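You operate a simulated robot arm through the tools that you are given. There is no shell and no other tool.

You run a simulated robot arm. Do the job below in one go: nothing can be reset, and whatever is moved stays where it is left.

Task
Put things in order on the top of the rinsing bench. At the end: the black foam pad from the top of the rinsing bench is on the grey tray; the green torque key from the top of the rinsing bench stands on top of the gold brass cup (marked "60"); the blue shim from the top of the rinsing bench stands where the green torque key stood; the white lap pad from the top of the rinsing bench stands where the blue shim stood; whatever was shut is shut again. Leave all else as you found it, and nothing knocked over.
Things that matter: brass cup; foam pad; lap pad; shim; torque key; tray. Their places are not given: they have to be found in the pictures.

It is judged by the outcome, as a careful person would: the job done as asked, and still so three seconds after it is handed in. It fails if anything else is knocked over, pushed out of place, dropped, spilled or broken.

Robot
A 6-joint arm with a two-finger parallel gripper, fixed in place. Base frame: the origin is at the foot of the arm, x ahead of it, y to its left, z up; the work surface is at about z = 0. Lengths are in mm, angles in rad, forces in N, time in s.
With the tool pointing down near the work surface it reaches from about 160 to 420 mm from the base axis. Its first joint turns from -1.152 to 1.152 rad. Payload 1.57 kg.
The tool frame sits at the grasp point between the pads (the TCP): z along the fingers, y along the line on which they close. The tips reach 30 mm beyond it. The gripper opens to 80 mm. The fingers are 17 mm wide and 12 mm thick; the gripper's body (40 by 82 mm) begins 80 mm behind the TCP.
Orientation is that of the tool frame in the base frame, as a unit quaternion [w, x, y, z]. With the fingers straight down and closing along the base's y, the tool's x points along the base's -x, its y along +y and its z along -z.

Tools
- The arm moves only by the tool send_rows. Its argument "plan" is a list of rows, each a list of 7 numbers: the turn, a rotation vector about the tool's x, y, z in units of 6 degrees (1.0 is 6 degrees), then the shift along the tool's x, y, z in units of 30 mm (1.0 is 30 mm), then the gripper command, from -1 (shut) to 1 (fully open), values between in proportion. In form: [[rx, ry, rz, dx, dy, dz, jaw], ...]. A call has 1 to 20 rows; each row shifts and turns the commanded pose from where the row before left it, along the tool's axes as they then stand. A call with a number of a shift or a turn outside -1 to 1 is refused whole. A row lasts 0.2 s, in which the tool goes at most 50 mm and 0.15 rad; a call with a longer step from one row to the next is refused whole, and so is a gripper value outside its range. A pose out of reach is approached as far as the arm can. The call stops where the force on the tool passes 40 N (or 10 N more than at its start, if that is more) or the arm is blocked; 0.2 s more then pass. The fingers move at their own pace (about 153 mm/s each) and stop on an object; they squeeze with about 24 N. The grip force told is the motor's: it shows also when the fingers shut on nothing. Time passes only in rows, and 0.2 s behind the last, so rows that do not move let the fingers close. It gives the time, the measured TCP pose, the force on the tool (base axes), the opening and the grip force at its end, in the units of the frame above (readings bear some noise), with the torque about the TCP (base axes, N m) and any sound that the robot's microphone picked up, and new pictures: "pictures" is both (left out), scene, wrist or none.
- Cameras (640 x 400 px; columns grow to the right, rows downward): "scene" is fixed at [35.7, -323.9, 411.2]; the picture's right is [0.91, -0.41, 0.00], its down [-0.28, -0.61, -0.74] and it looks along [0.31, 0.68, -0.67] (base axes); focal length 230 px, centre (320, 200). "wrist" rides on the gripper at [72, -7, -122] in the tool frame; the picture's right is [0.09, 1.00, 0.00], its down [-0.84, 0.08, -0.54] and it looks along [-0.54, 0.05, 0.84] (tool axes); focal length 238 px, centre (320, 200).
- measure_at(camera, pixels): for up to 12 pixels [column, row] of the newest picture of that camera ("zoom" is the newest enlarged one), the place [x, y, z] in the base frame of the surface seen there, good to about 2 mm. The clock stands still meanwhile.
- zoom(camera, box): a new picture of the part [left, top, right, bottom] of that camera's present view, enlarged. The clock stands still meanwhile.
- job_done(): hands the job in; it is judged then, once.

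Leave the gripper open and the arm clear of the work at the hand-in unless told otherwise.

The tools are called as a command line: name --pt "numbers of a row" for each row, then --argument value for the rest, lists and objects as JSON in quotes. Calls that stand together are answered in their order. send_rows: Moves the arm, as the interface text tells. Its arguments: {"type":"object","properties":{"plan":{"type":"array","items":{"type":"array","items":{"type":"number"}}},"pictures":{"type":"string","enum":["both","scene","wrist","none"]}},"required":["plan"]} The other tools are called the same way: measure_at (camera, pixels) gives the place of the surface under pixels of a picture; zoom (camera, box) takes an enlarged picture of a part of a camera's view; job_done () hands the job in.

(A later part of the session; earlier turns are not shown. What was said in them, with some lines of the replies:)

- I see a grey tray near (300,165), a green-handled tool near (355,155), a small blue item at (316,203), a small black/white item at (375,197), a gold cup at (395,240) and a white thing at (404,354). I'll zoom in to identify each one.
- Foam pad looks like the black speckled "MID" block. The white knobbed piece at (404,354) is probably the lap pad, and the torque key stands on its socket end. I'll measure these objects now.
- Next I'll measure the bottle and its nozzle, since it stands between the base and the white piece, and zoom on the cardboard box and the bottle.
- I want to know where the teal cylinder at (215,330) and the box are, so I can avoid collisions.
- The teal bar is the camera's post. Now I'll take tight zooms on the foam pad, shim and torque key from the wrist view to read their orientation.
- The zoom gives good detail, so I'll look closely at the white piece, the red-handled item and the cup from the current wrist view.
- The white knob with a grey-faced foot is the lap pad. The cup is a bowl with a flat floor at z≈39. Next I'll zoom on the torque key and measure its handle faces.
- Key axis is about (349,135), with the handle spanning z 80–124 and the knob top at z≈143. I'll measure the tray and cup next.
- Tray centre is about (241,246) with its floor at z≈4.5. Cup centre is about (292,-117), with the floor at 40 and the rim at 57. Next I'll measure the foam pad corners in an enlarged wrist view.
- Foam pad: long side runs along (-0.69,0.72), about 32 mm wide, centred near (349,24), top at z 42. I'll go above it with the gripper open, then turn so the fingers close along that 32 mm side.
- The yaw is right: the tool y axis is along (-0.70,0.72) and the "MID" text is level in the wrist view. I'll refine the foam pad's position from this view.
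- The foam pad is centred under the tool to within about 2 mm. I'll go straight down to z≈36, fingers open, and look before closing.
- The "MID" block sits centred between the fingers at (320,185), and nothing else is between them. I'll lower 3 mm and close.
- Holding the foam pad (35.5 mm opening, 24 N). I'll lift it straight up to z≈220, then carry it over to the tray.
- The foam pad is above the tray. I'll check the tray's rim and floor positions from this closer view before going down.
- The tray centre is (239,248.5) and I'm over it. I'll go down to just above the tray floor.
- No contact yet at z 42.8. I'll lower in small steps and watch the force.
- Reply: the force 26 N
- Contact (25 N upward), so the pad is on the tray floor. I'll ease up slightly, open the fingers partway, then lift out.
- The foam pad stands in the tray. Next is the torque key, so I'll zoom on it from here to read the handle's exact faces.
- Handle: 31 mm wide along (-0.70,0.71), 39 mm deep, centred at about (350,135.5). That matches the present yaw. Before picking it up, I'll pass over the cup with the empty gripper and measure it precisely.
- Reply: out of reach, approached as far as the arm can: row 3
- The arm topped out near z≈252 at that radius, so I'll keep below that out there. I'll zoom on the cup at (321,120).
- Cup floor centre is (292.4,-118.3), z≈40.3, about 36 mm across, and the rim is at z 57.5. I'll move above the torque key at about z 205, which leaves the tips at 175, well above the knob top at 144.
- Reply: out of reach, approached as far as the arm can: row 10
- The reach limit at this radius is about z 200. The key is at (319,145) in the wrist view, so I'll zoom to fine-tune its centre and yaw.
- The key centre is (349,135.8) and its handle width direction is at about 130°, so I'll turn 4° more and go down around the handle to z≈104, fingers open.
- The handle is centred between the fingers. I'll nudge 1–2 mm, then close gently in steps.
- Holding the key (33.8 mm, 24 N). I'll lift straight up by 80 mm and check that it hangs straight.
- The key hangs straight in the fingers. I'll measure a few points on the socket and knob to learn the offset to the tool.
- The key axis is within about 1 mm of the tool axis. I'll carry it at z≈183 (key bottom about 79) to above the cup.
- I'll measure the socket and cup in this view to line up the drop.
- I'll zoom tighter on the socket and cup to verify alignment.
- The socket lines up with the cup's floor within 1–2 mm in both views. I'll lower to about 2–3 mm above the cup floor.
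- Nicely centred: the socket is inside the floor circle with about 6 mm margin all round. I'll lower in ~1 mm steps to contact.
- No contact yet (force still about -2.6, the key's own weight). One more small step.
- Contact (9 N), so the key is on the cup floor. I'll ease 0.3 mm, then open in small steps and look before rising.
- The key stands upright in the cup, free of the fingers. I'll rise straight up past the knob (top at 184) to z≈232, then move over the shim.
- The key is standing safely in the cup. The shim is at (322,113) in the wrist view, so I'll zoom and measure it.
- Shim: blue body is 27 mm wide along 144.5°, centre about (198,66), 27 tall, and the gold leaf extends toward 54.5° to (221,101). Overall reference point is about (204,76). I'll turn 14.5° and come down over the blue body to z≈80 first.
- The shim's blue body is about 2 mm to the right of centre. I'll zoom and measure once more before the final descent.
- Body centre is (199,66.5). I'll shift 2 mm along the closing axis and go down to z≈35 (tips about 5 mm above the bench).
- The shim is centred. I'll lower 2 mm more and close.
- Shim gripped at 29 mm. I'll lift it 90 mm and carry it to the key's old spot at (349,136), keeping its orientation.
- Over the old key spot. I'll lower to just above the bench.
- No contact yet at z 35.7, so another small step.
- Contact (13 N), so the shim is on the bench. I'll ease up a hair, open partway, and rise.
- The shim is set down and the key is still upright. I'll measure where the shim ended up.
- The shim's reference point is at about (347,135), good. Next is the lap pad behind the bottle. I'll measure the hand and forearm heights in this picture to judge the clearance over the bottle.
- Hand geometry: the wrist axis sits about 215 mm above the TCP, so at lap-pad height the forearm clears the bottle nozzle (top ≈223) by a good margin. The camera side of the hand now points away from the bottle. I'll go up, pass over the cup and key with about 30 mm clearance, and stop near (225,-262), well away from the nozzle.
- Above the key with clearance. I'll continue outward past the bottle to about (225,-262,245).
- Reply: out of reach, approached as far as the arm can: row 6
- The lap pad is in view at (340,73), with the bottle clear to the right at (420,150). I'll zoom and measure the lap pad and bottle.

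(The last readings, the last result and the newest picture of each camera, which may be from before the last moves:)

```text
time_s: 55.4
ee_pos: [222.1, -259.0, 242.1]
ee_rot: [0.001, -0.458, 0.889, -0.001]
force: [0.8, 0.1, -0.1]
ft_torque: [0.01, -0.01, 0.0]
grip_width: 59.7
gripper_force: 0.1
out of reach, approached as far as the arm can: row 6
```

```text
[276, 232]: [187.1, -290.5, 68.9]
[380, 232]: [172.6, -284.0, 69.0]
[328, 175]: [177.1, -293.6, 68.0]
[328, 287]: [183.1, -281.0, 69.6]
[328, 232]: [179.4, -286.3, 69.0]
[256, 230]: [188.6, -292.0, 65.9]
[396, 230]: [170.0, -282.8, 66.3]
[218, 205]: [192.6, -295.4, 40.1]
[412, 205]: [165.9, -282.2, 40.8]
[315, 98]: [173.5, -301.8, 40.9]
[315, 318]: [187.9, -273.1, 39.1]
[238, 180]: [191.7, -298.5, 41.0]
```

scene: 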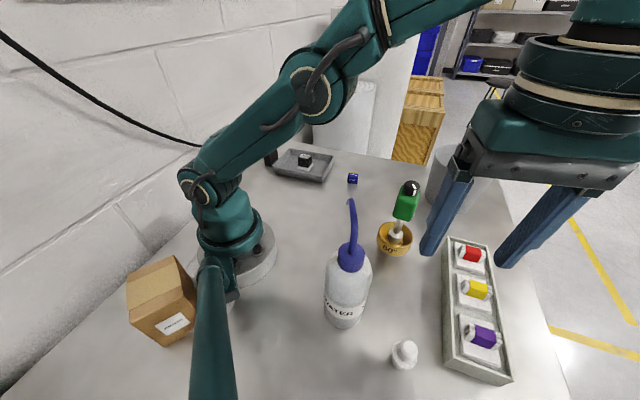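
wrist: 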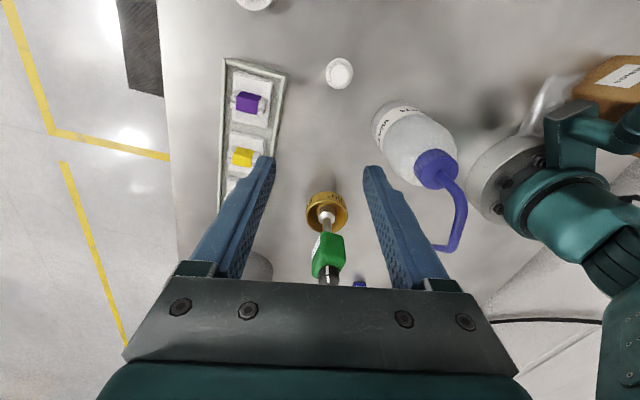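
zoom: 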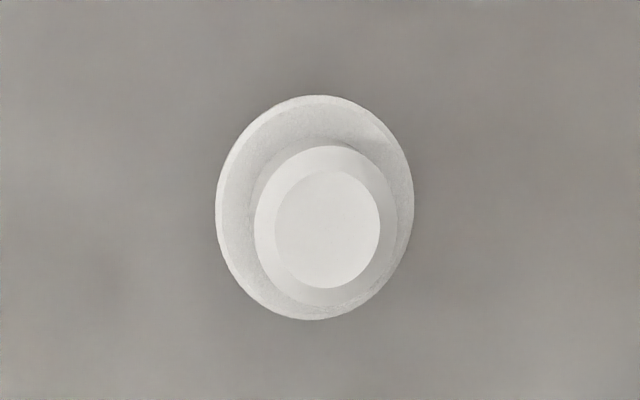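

Lap pad: knob top z≈69, knob about 21 mm across, flange about 31 mm at z 40, axis at about (179.8,-287.5). I'll move above it, descending to z≈180.

send_rows --pt "0 0 0 0.532 0.198 0.5 0.5" --pt "0 0 0 0.532 0.198 0.8 0.5" --pt "0 0 0 0.532 0.198 0.8 0.5" --pt "0 0 0 0 0 0 0.5"

```text
time_s: 56.4
ee_pos: [180.0, -288.5, 178.3]
ee_rot: [0.001, -0.458, 0.889, -0.001]
force: [-0.4, -0.2, 0.0]
ft_torque: [-0.01, 0.0, 0.0]
grip_width: 60.0
gripper_force: 0.1
```

scene: 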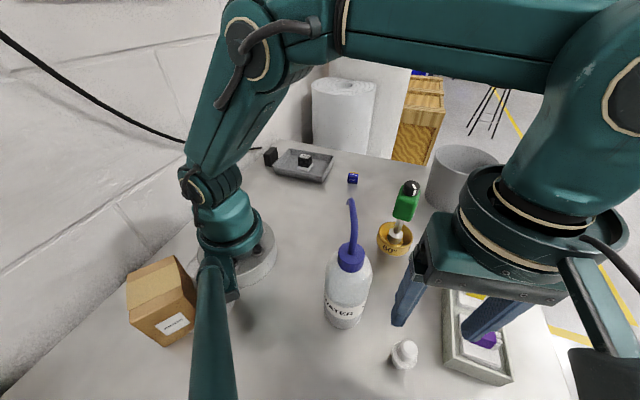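
wrist: 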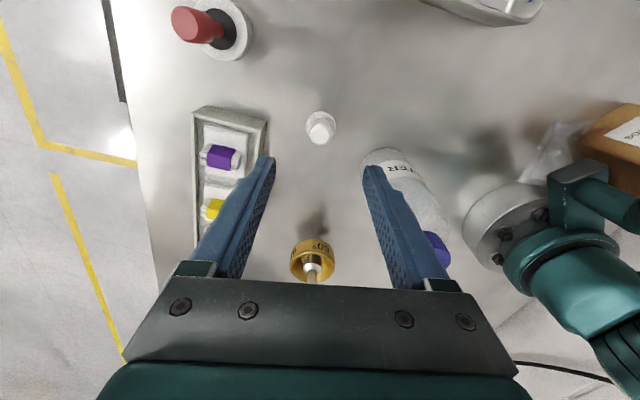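

Directly above, with clearance to the bottle on the right. I'll check the centring before going down.

zoom --camera "wrist" --box '[290, 95, 350, 155]'

```text
6.67 times, centred on (320, 125) of wrist
```

zoom: 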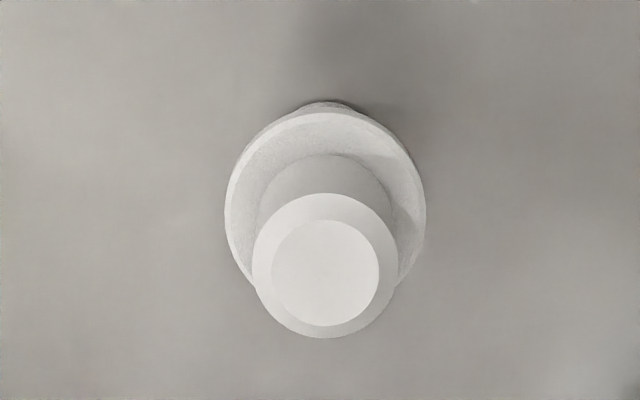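

measure_at --camera "zoom" --pixels '[[325, 272], [275, 272], [375, 272], [325, 225], [325, 320], [255, 275], [394, 275], [228, 220], [424, 220], [325, 118], [300, 130], [325, 333]]'

```text
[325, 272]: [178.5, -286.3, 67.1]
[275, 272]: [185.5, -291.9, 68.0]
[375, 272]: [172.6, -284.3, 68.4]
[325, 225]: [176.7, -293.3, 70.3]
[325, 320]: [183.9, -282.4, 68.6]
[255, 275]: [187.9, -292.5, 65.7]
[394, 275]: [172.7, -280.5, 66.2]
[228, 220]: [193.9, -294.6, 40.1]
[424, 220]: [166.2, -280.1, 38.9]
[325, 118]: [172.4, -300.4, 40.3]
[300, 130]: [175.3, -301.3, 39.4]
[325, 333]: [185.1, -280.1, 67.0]
```

Centred. I'll lower to about z 76 so the fingertips end at z≈46, just above the flange (40).

send_rows --pt "0 0 0 0 0 0.8 0.5" --pt "0 0 0 0 0 0.9 0.5" --pt "0 0 0 0 0 0.9 0.5" --pt "0 0 0 0 0 0.6 0.5" --pt "0 0 0 0 0 0.2 0.5" --pt "0 0 0 0 0 0 0.5"

```text
time_s: 57.8
ee_pos: [180.4, -288.6, 75.5]
ee_rot: [0.001, -0.459, 0.889, -0.002]
force: [0.0, -0.1, 0.1]
ft_torque: [-0.02, 0.02, -0.02]
grip_width: 60.1
gripper_force: 0.0
```

scene: 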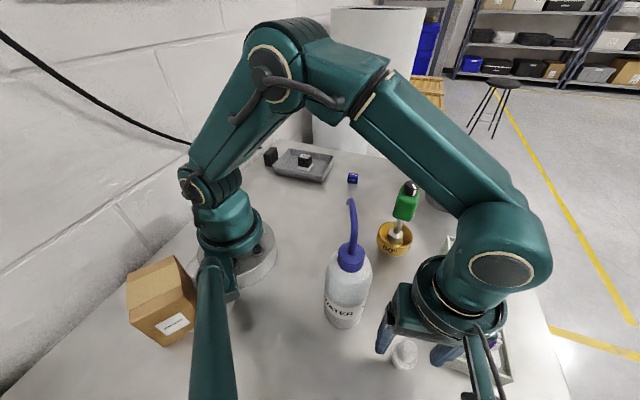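
wrist: 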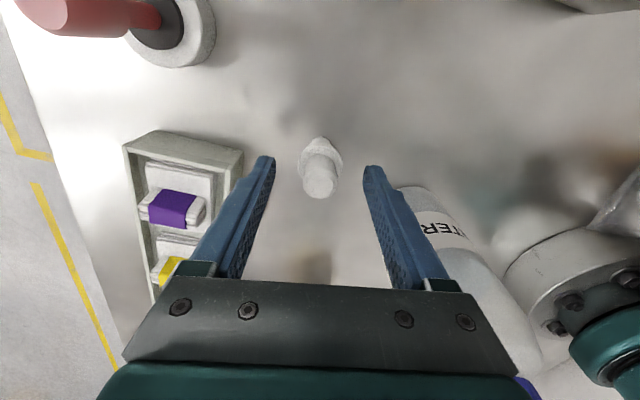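

The knob sits centred between the fingers. I'll close gently on it.

send_rows --pt "0 0 0 0 0 0 0.1" --pt "0 0 0 0 0 0 -0.25" --pt "0 0 0 0 0 0 -0.4" --pt "0 0 0 0 0 0 -0.5" --pt "0 0 0 0 0 0 -1" --pt "0 0 0 0 0 0 -1" --pt "0 0 0 0 0 0 -1"

```text
time_s: 59.4
ee_pos: [179.9, -287.3, 77.0]
ee_rot: [0.001, -0.458, 0.889, -0.002]
force: [-0.4, -0.2, -0.4]
ft_torque: [-0.04, 0.01, -0.01]
grip_width: 20.3
gripper_force: 24.1
```

scene: 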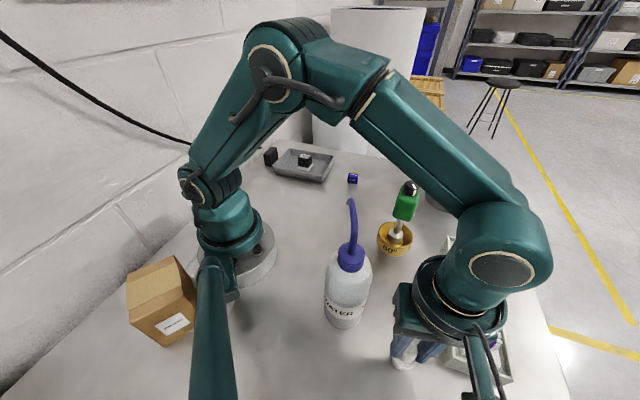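
wrist: 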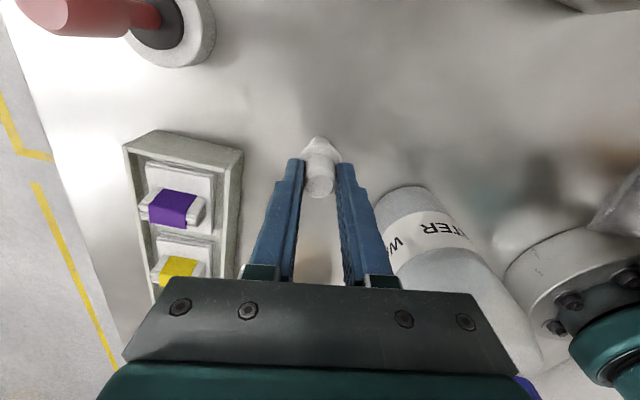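

Lap pad gripped at 20.3 mm. I'll lift straight up to z≈238 and check it hangs straight.

send_rows --pt "0 0 0 0 0 -0.3 -1" --pt "0 0 0 0 0 -0.7 -1" --pt "0 0 0 0 0 -0.9 -1" --pt "0 0 0 0 0 -0.9 -1" --pt "0 0 0 0 0 -0.9 -1" --pt "0 0 0 0 0 -0.9 -1" --pt "0 0 0 0 0 -0.8 -1" --pt "0 0 0 0 0 0 -1"

```text
time_s: 61.2
ee_pos: [180.6, -287.5, 240.2]
ee_rot: [0.0, -0.458, 0.889, -0.001]
force: [-1.1, 0.5, -0.9]
ft_torque: [-0.01, 0.01, 0.0]
grip_width: 20.5
gripper_force: 24.5
```

scene: 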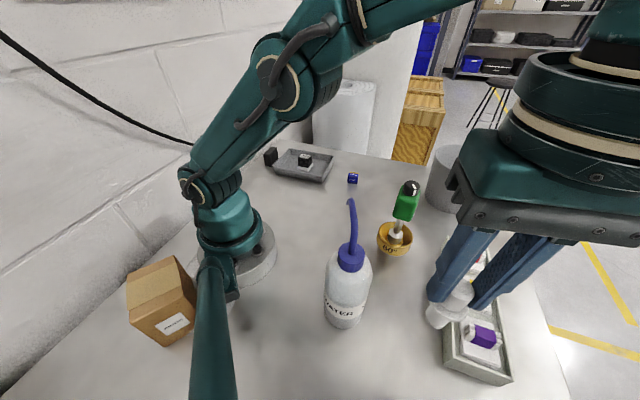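
wrist: 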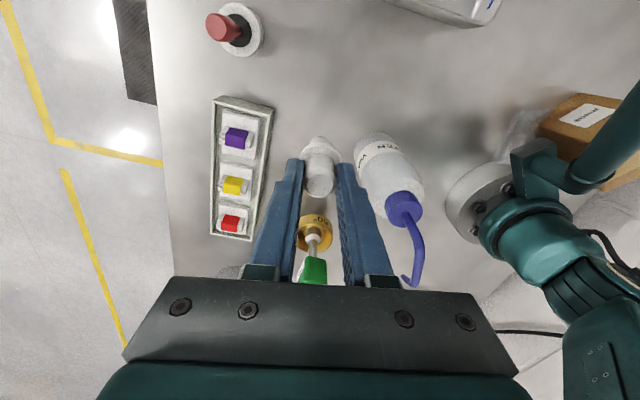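

Held well. I'll pass through the gap between the bottle nozzle (161,-147) and the key (292,-118), via (225,-135).

send_rows --pt "0 0 0 -0.418 0.145 0 -1" --pt "0 0 0 -0.837 0.29 0 -1" --pt "0 0 0 -0.837 0.29 0 -1" --pt "0 0 0 -0.837 0.29 0 -1" --pt "0 0 0 -0.837 0.29 0 -1" --pt "0 0 0 -0.837 0.29 0 -1" --pt "0 0 0 -0.418 0.145 0 -1" --pt "0 0 0 0 0 0 -1"

```text
time_s: 63.0
ee_pos: [224.7, -133.3, 238.7]
ee_rot: [0.001, -0.458, 0.889, -0.002]
force: [0.8, 0.5, -1.4]
ft_torque: [0.01, 0.03, 0.0]
grip_width: 20.1
gripper_force: 23.4
```

scene: 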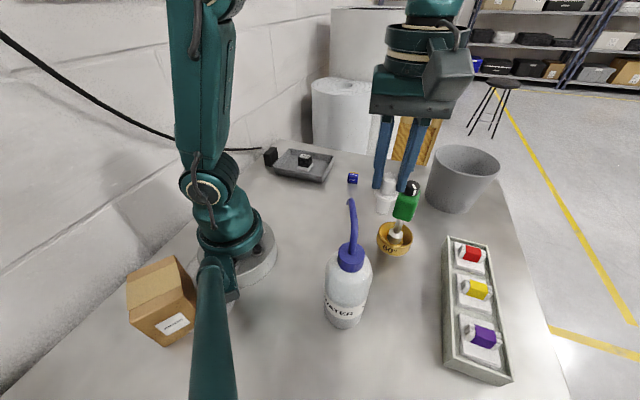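
wrist: 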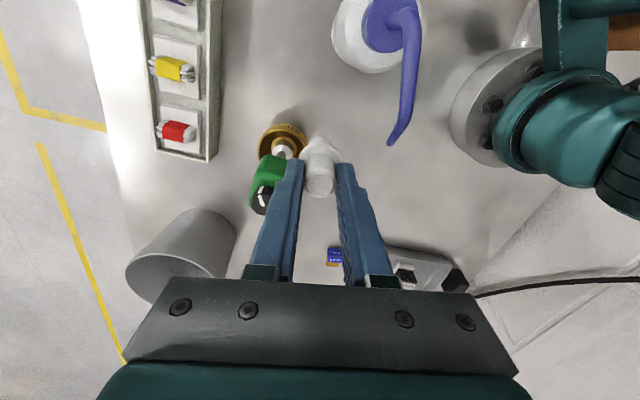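

Through the gap with the key and bottle undisturbed. Now on to the shim's old spot at (204,75).

send_rows --pt "0 0 0 -0.329 0.287 0 -1" --pt "0 0 0 -0.658 0.574 0 -1" --pt "0 0 0 -0.658 0.574 0 -1" --pt "0 0 0 -0.658 0.574 0 -1" --pt "0 0 0 -0.658 0.574 0 -1" --pt "0 0 0 -0.658 0.574 0 -1" --pt "0 0 0 -0.658 0.574 0 -1" --pt "0 0 0 -0.658 0.574 0 -1" --pt "0 0 0 -0.329 0.287 0 -1" --pt "0 0 0 0 0 0 -1"

```text
time_s: 65.2
ee_pos: [205.0, 73.3, 238.8]
ee_rot: [0.001, -0.458, 0.889, -0.001]
force: [-1.0, 0.1, -0.1]
ft_torque: [0.01, 0.01, -0.01]
grip_width: 20.2
gripper_force: 24.1
```

scene: 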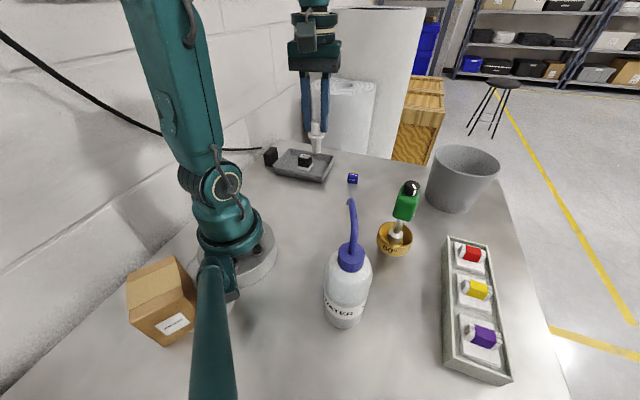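
wrist: 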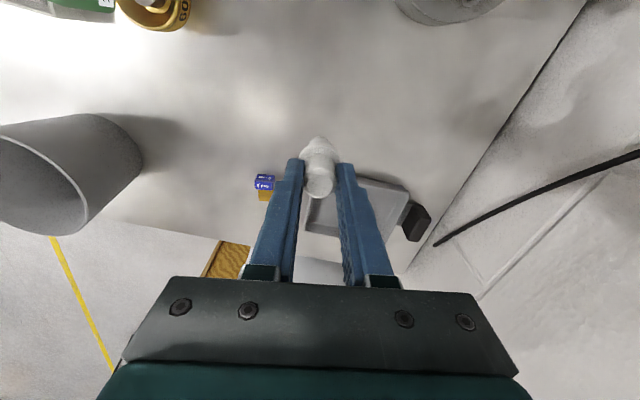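

Over the target. I'll lower to about z 81, some 5 mm above contact.

send_rows --pt "0 0 0 0 0 0.8 -1" --pt "0 0 0 0 0 0.9 -1" --pt "0 0 0 0 0 0.9 -1" --pt "0 0 0 0 0 0.9 -1" --pt "0 0 0 0 0 0.9 -1" --pt "0 0 0 0 0 0.6 -1" --pt "0 0 0 0 0 0.25 -1" --pt "0 0 0 0 0 0 -1"

zoom --camera "scene" --box '[270, 110, 370, 230]'

```text
time_s: 67.0
ee_pos: [205.2, 73.6, 81.1]
ee_rot: [0.001, -0.458, 0.889, -0.001]
force: [0.0, -0.5, -0.7]
ft_torque: [0.03, 0.01, 0.0]
grip_width: 20.4
gripper_force: 23.8
```

scene: 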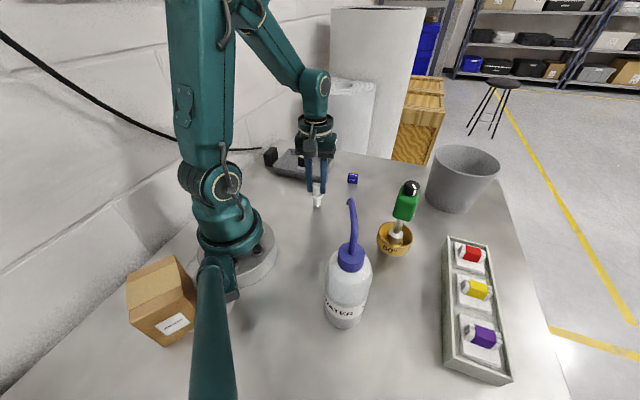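
wrist: 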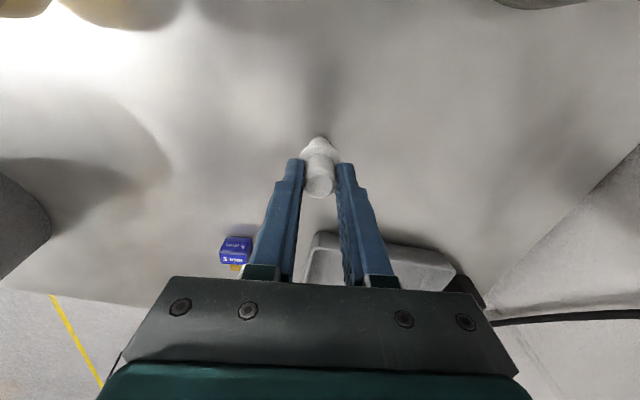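

```text
3.33 times, centred on (320, 170) of scene
```

zoom: 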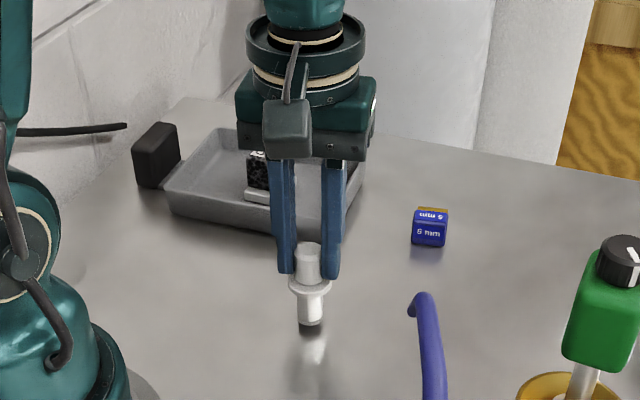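

The lap pad is vertical and a few mm above the bench. I'll lower in small steps.

send_rows --pt "0 0 0 0 0 0.06 -1" --pt "0 0 0 0 0 0.05 -1" --pt "0 0 0 0 0 0 -1" --pictures "none"

```text
time_s: 67.8
ee_pos: [204.7, 72.8, 78.8]
ee_rot: [0.001, -0.458, 0.889, -0.002]
force: [0.9, 1.0, -0.5]
ft_torque: [0.02, 0.01, -0.01]
grip_width: 20.3
gripper_force: 24.2
```

send_rows --pt "0 0 0 0 0 0.04 -1" --pt "0 0 0 0 0 0 -1" --pictures "none"

```text
time_s: 68.4
ee_pos: [205.3, 73.4, 77.0]
ee_rot: [0.001, -0.458, 0.889, -0.001]
force: [0.4, 0.3, 0.7]
ft_torque: [0.0, -0.01, -0.01]
grip_width: 20.2
gripper_force: 24.0
```

send_rows --pt "0 0 0 0 0 0.03 -1" --pt "0 0 0 0 0 0 -1" --pictures "none"

```text
time_s: 69.0
ee_pos: [203.9, 74.3, 75.9]
ee_rot: [0.001, -0.458, 0.889, -0.001]
force: [-1.0, 0.9, 19.4]
ft_torque: [0.07, 0.13, 0.02]
grip_width: 20.3
gripper_force: 24.0
```

Contact (19 N), so the lap pad is on the bench. I'll ease slightly, open slowly, and look before rising.

send_rows --pt "0 0 0 0 0 -0.015 -1" --pt "0 0 0 0 0 0 -1" --pt "0 0 0 0 0 0 -0.46" --pt "0 0 0 0 0 0 -0.4" --pt "0 0 0 0 0 0 -0.2" --pt "0 0 0 0 0 0 0.2" --pt "0 0 0 0 0 0 0.5"

zoom --camera "scene" --box '[270, 110, 370, 230]'

```text
time_s: 70.6
ee_pos: [204.9, 73.9, 75.5]
ee_rot: [0.002, -0.458, 0.889, -0.002]
force: [0.2, -0.7, -0.4]
ft_torque: [-0.03, 0.01, 0.0]
grip_width: 59.8
gripper_force: 0.1
```

scene: 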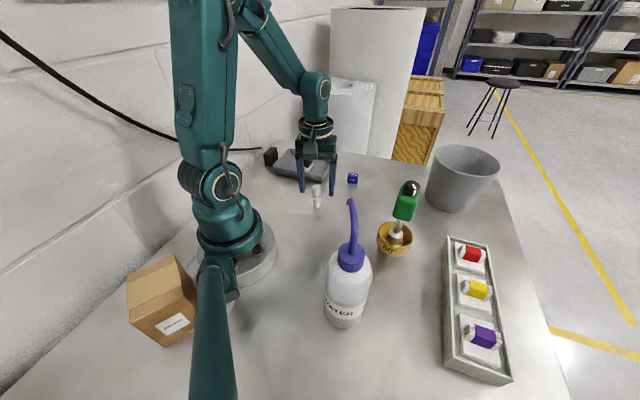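
wrist: 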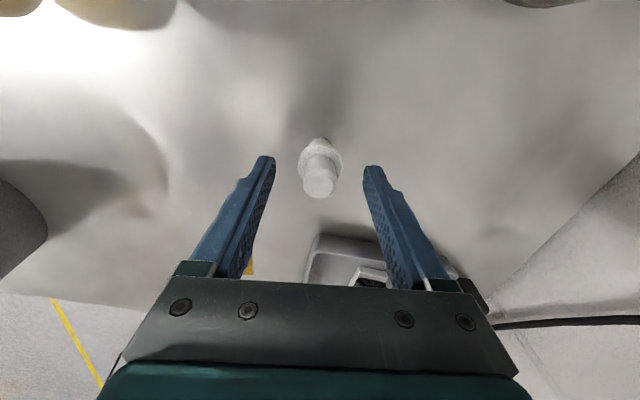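

```text
3.33 times, centred on (320, 170) of scene
```

zoom: 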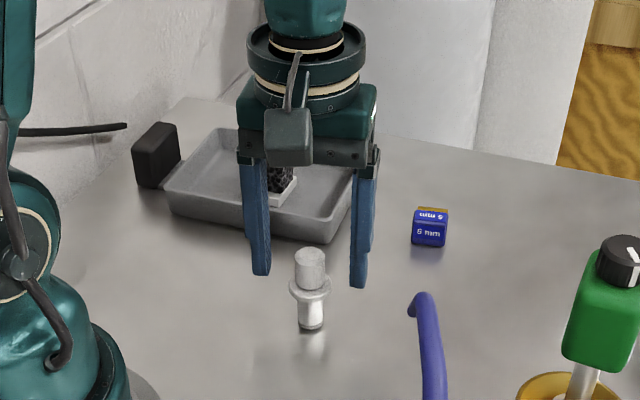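

The lap pad stands upright and free. I'll rise straight up to about z 255 with the gripper open and check everything.

send_rows --pt "0 0 0 0 0 -0.4 0.5" --pt "0 0 0 0 0 -0.9 0.5" --pt "0 0 0 0 0 -0.9 1" --pt "0 0 0 0 0 -0.9 1" --pt "0 0 0 0 0 -0.9 1" --pt "0 0 0 0 0 -0.9 1" --pt "0 0 0 0 0 -0.9 1" --pt "0 0 0 0 0 0 1" --pt "0 0 0 0 0 0 1"

zoom --camera "scene" --box '[250, 130, 430, 270]'

zoom --camera "scene" --box '[320, 170, 530, 390]'

```text
time_s: 72.6
ee_pos: [205.0, 74.7, 250.6]
ee_rot: [0.001, -0.458, 0.889, -0.001]
force: [0.7, 0.2, -0.1]
ft_torque: [-0.01, 0.0, -0.02]
grip_width: 80.2
gripper_force: 0.0
```

scene: 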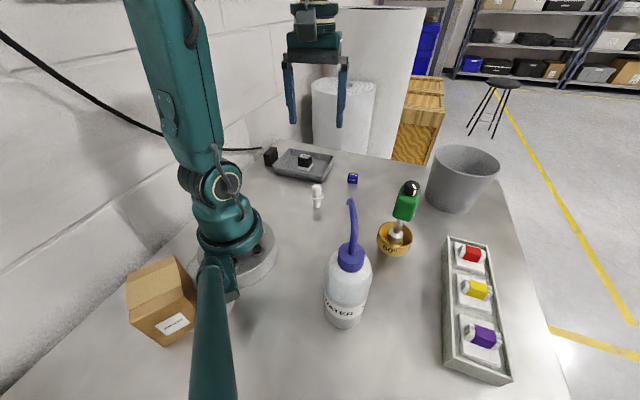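
wrist: 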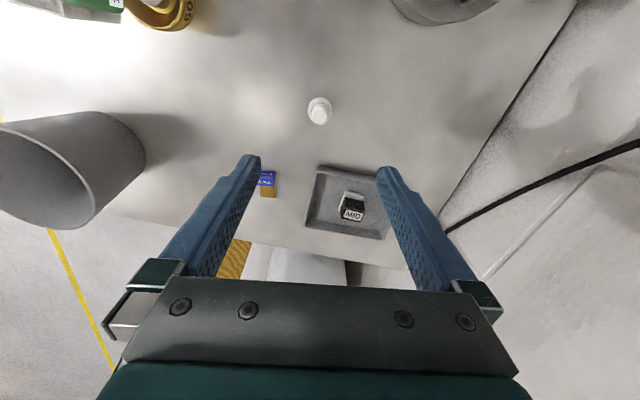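

```text
2.86 times, centred on (340, 200) of scene
```

zoom: 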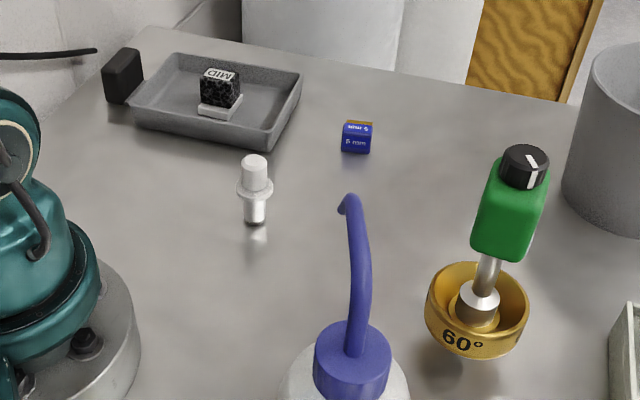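

```text
1.82 times, centred on (425, 280) of scene
```

zoom: 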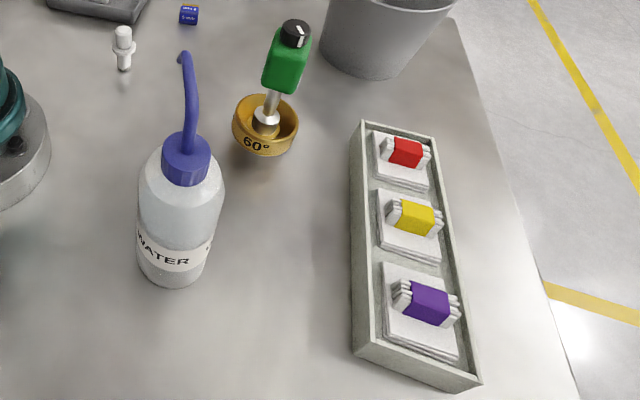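

Everything stands where it should: the foam pad in the tray, the key upright in the cup, the shim on the key's spot and the lap pad on the shim's spot. One last measurement of the key and lap pad before handing in.

measure_at --camera "scene" --pixels '[[410, 187], [397, 236], [317, 187], [316, 206], [352, 180], [305, 160], [350, 256], [340, 327]]'

```text
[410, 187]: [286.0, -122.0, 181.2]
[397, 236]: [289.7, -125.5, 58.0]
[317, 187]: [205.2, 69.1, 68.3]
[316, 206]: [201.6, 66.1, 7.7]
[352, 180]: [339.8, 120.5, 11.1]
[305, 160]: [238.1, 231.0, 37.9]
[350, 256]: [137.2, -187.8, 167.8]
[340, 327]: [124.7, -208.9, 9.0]
```

All readings agree with the goal, the bottle hasn't moved, the gripper is open and the arm is clear. Nothing had to be opened, so nothing is left to shut. Handing in.

job_done

```text
The job is handed in.
```

The job is handed in. All four items were in place in my last pictures and measurements, but no judging result has come back yet.

- **Foam pad:** the black "MID" pad stands in the grey tray, near its centre.
- **Torque key:** it stands upright on the flat floor inside the brass "60" cup.
- **Shim:** it stands where the torque key stood. The middle of its footprint is about 4 mm from the key's old centre.
- **Lap pad:** it stands upright where the shim stood. The shim is lopsided (blue block plus gold leaf), so I centred the lap pad on a point between its footprint centre and the block.

I took the white knobbed piece beside the bottle to be the lap pad and the black "MID" block to be the foam pad. Neither was labelled by name.

The bottle measured where it was at the start. The cup, tray, bin and trough of coloured pieces looked undisturbed in the last pictures. Nothing had to be opened, so there was nothing to shut again. I left the gripper open and the arm raised clear of the bench.
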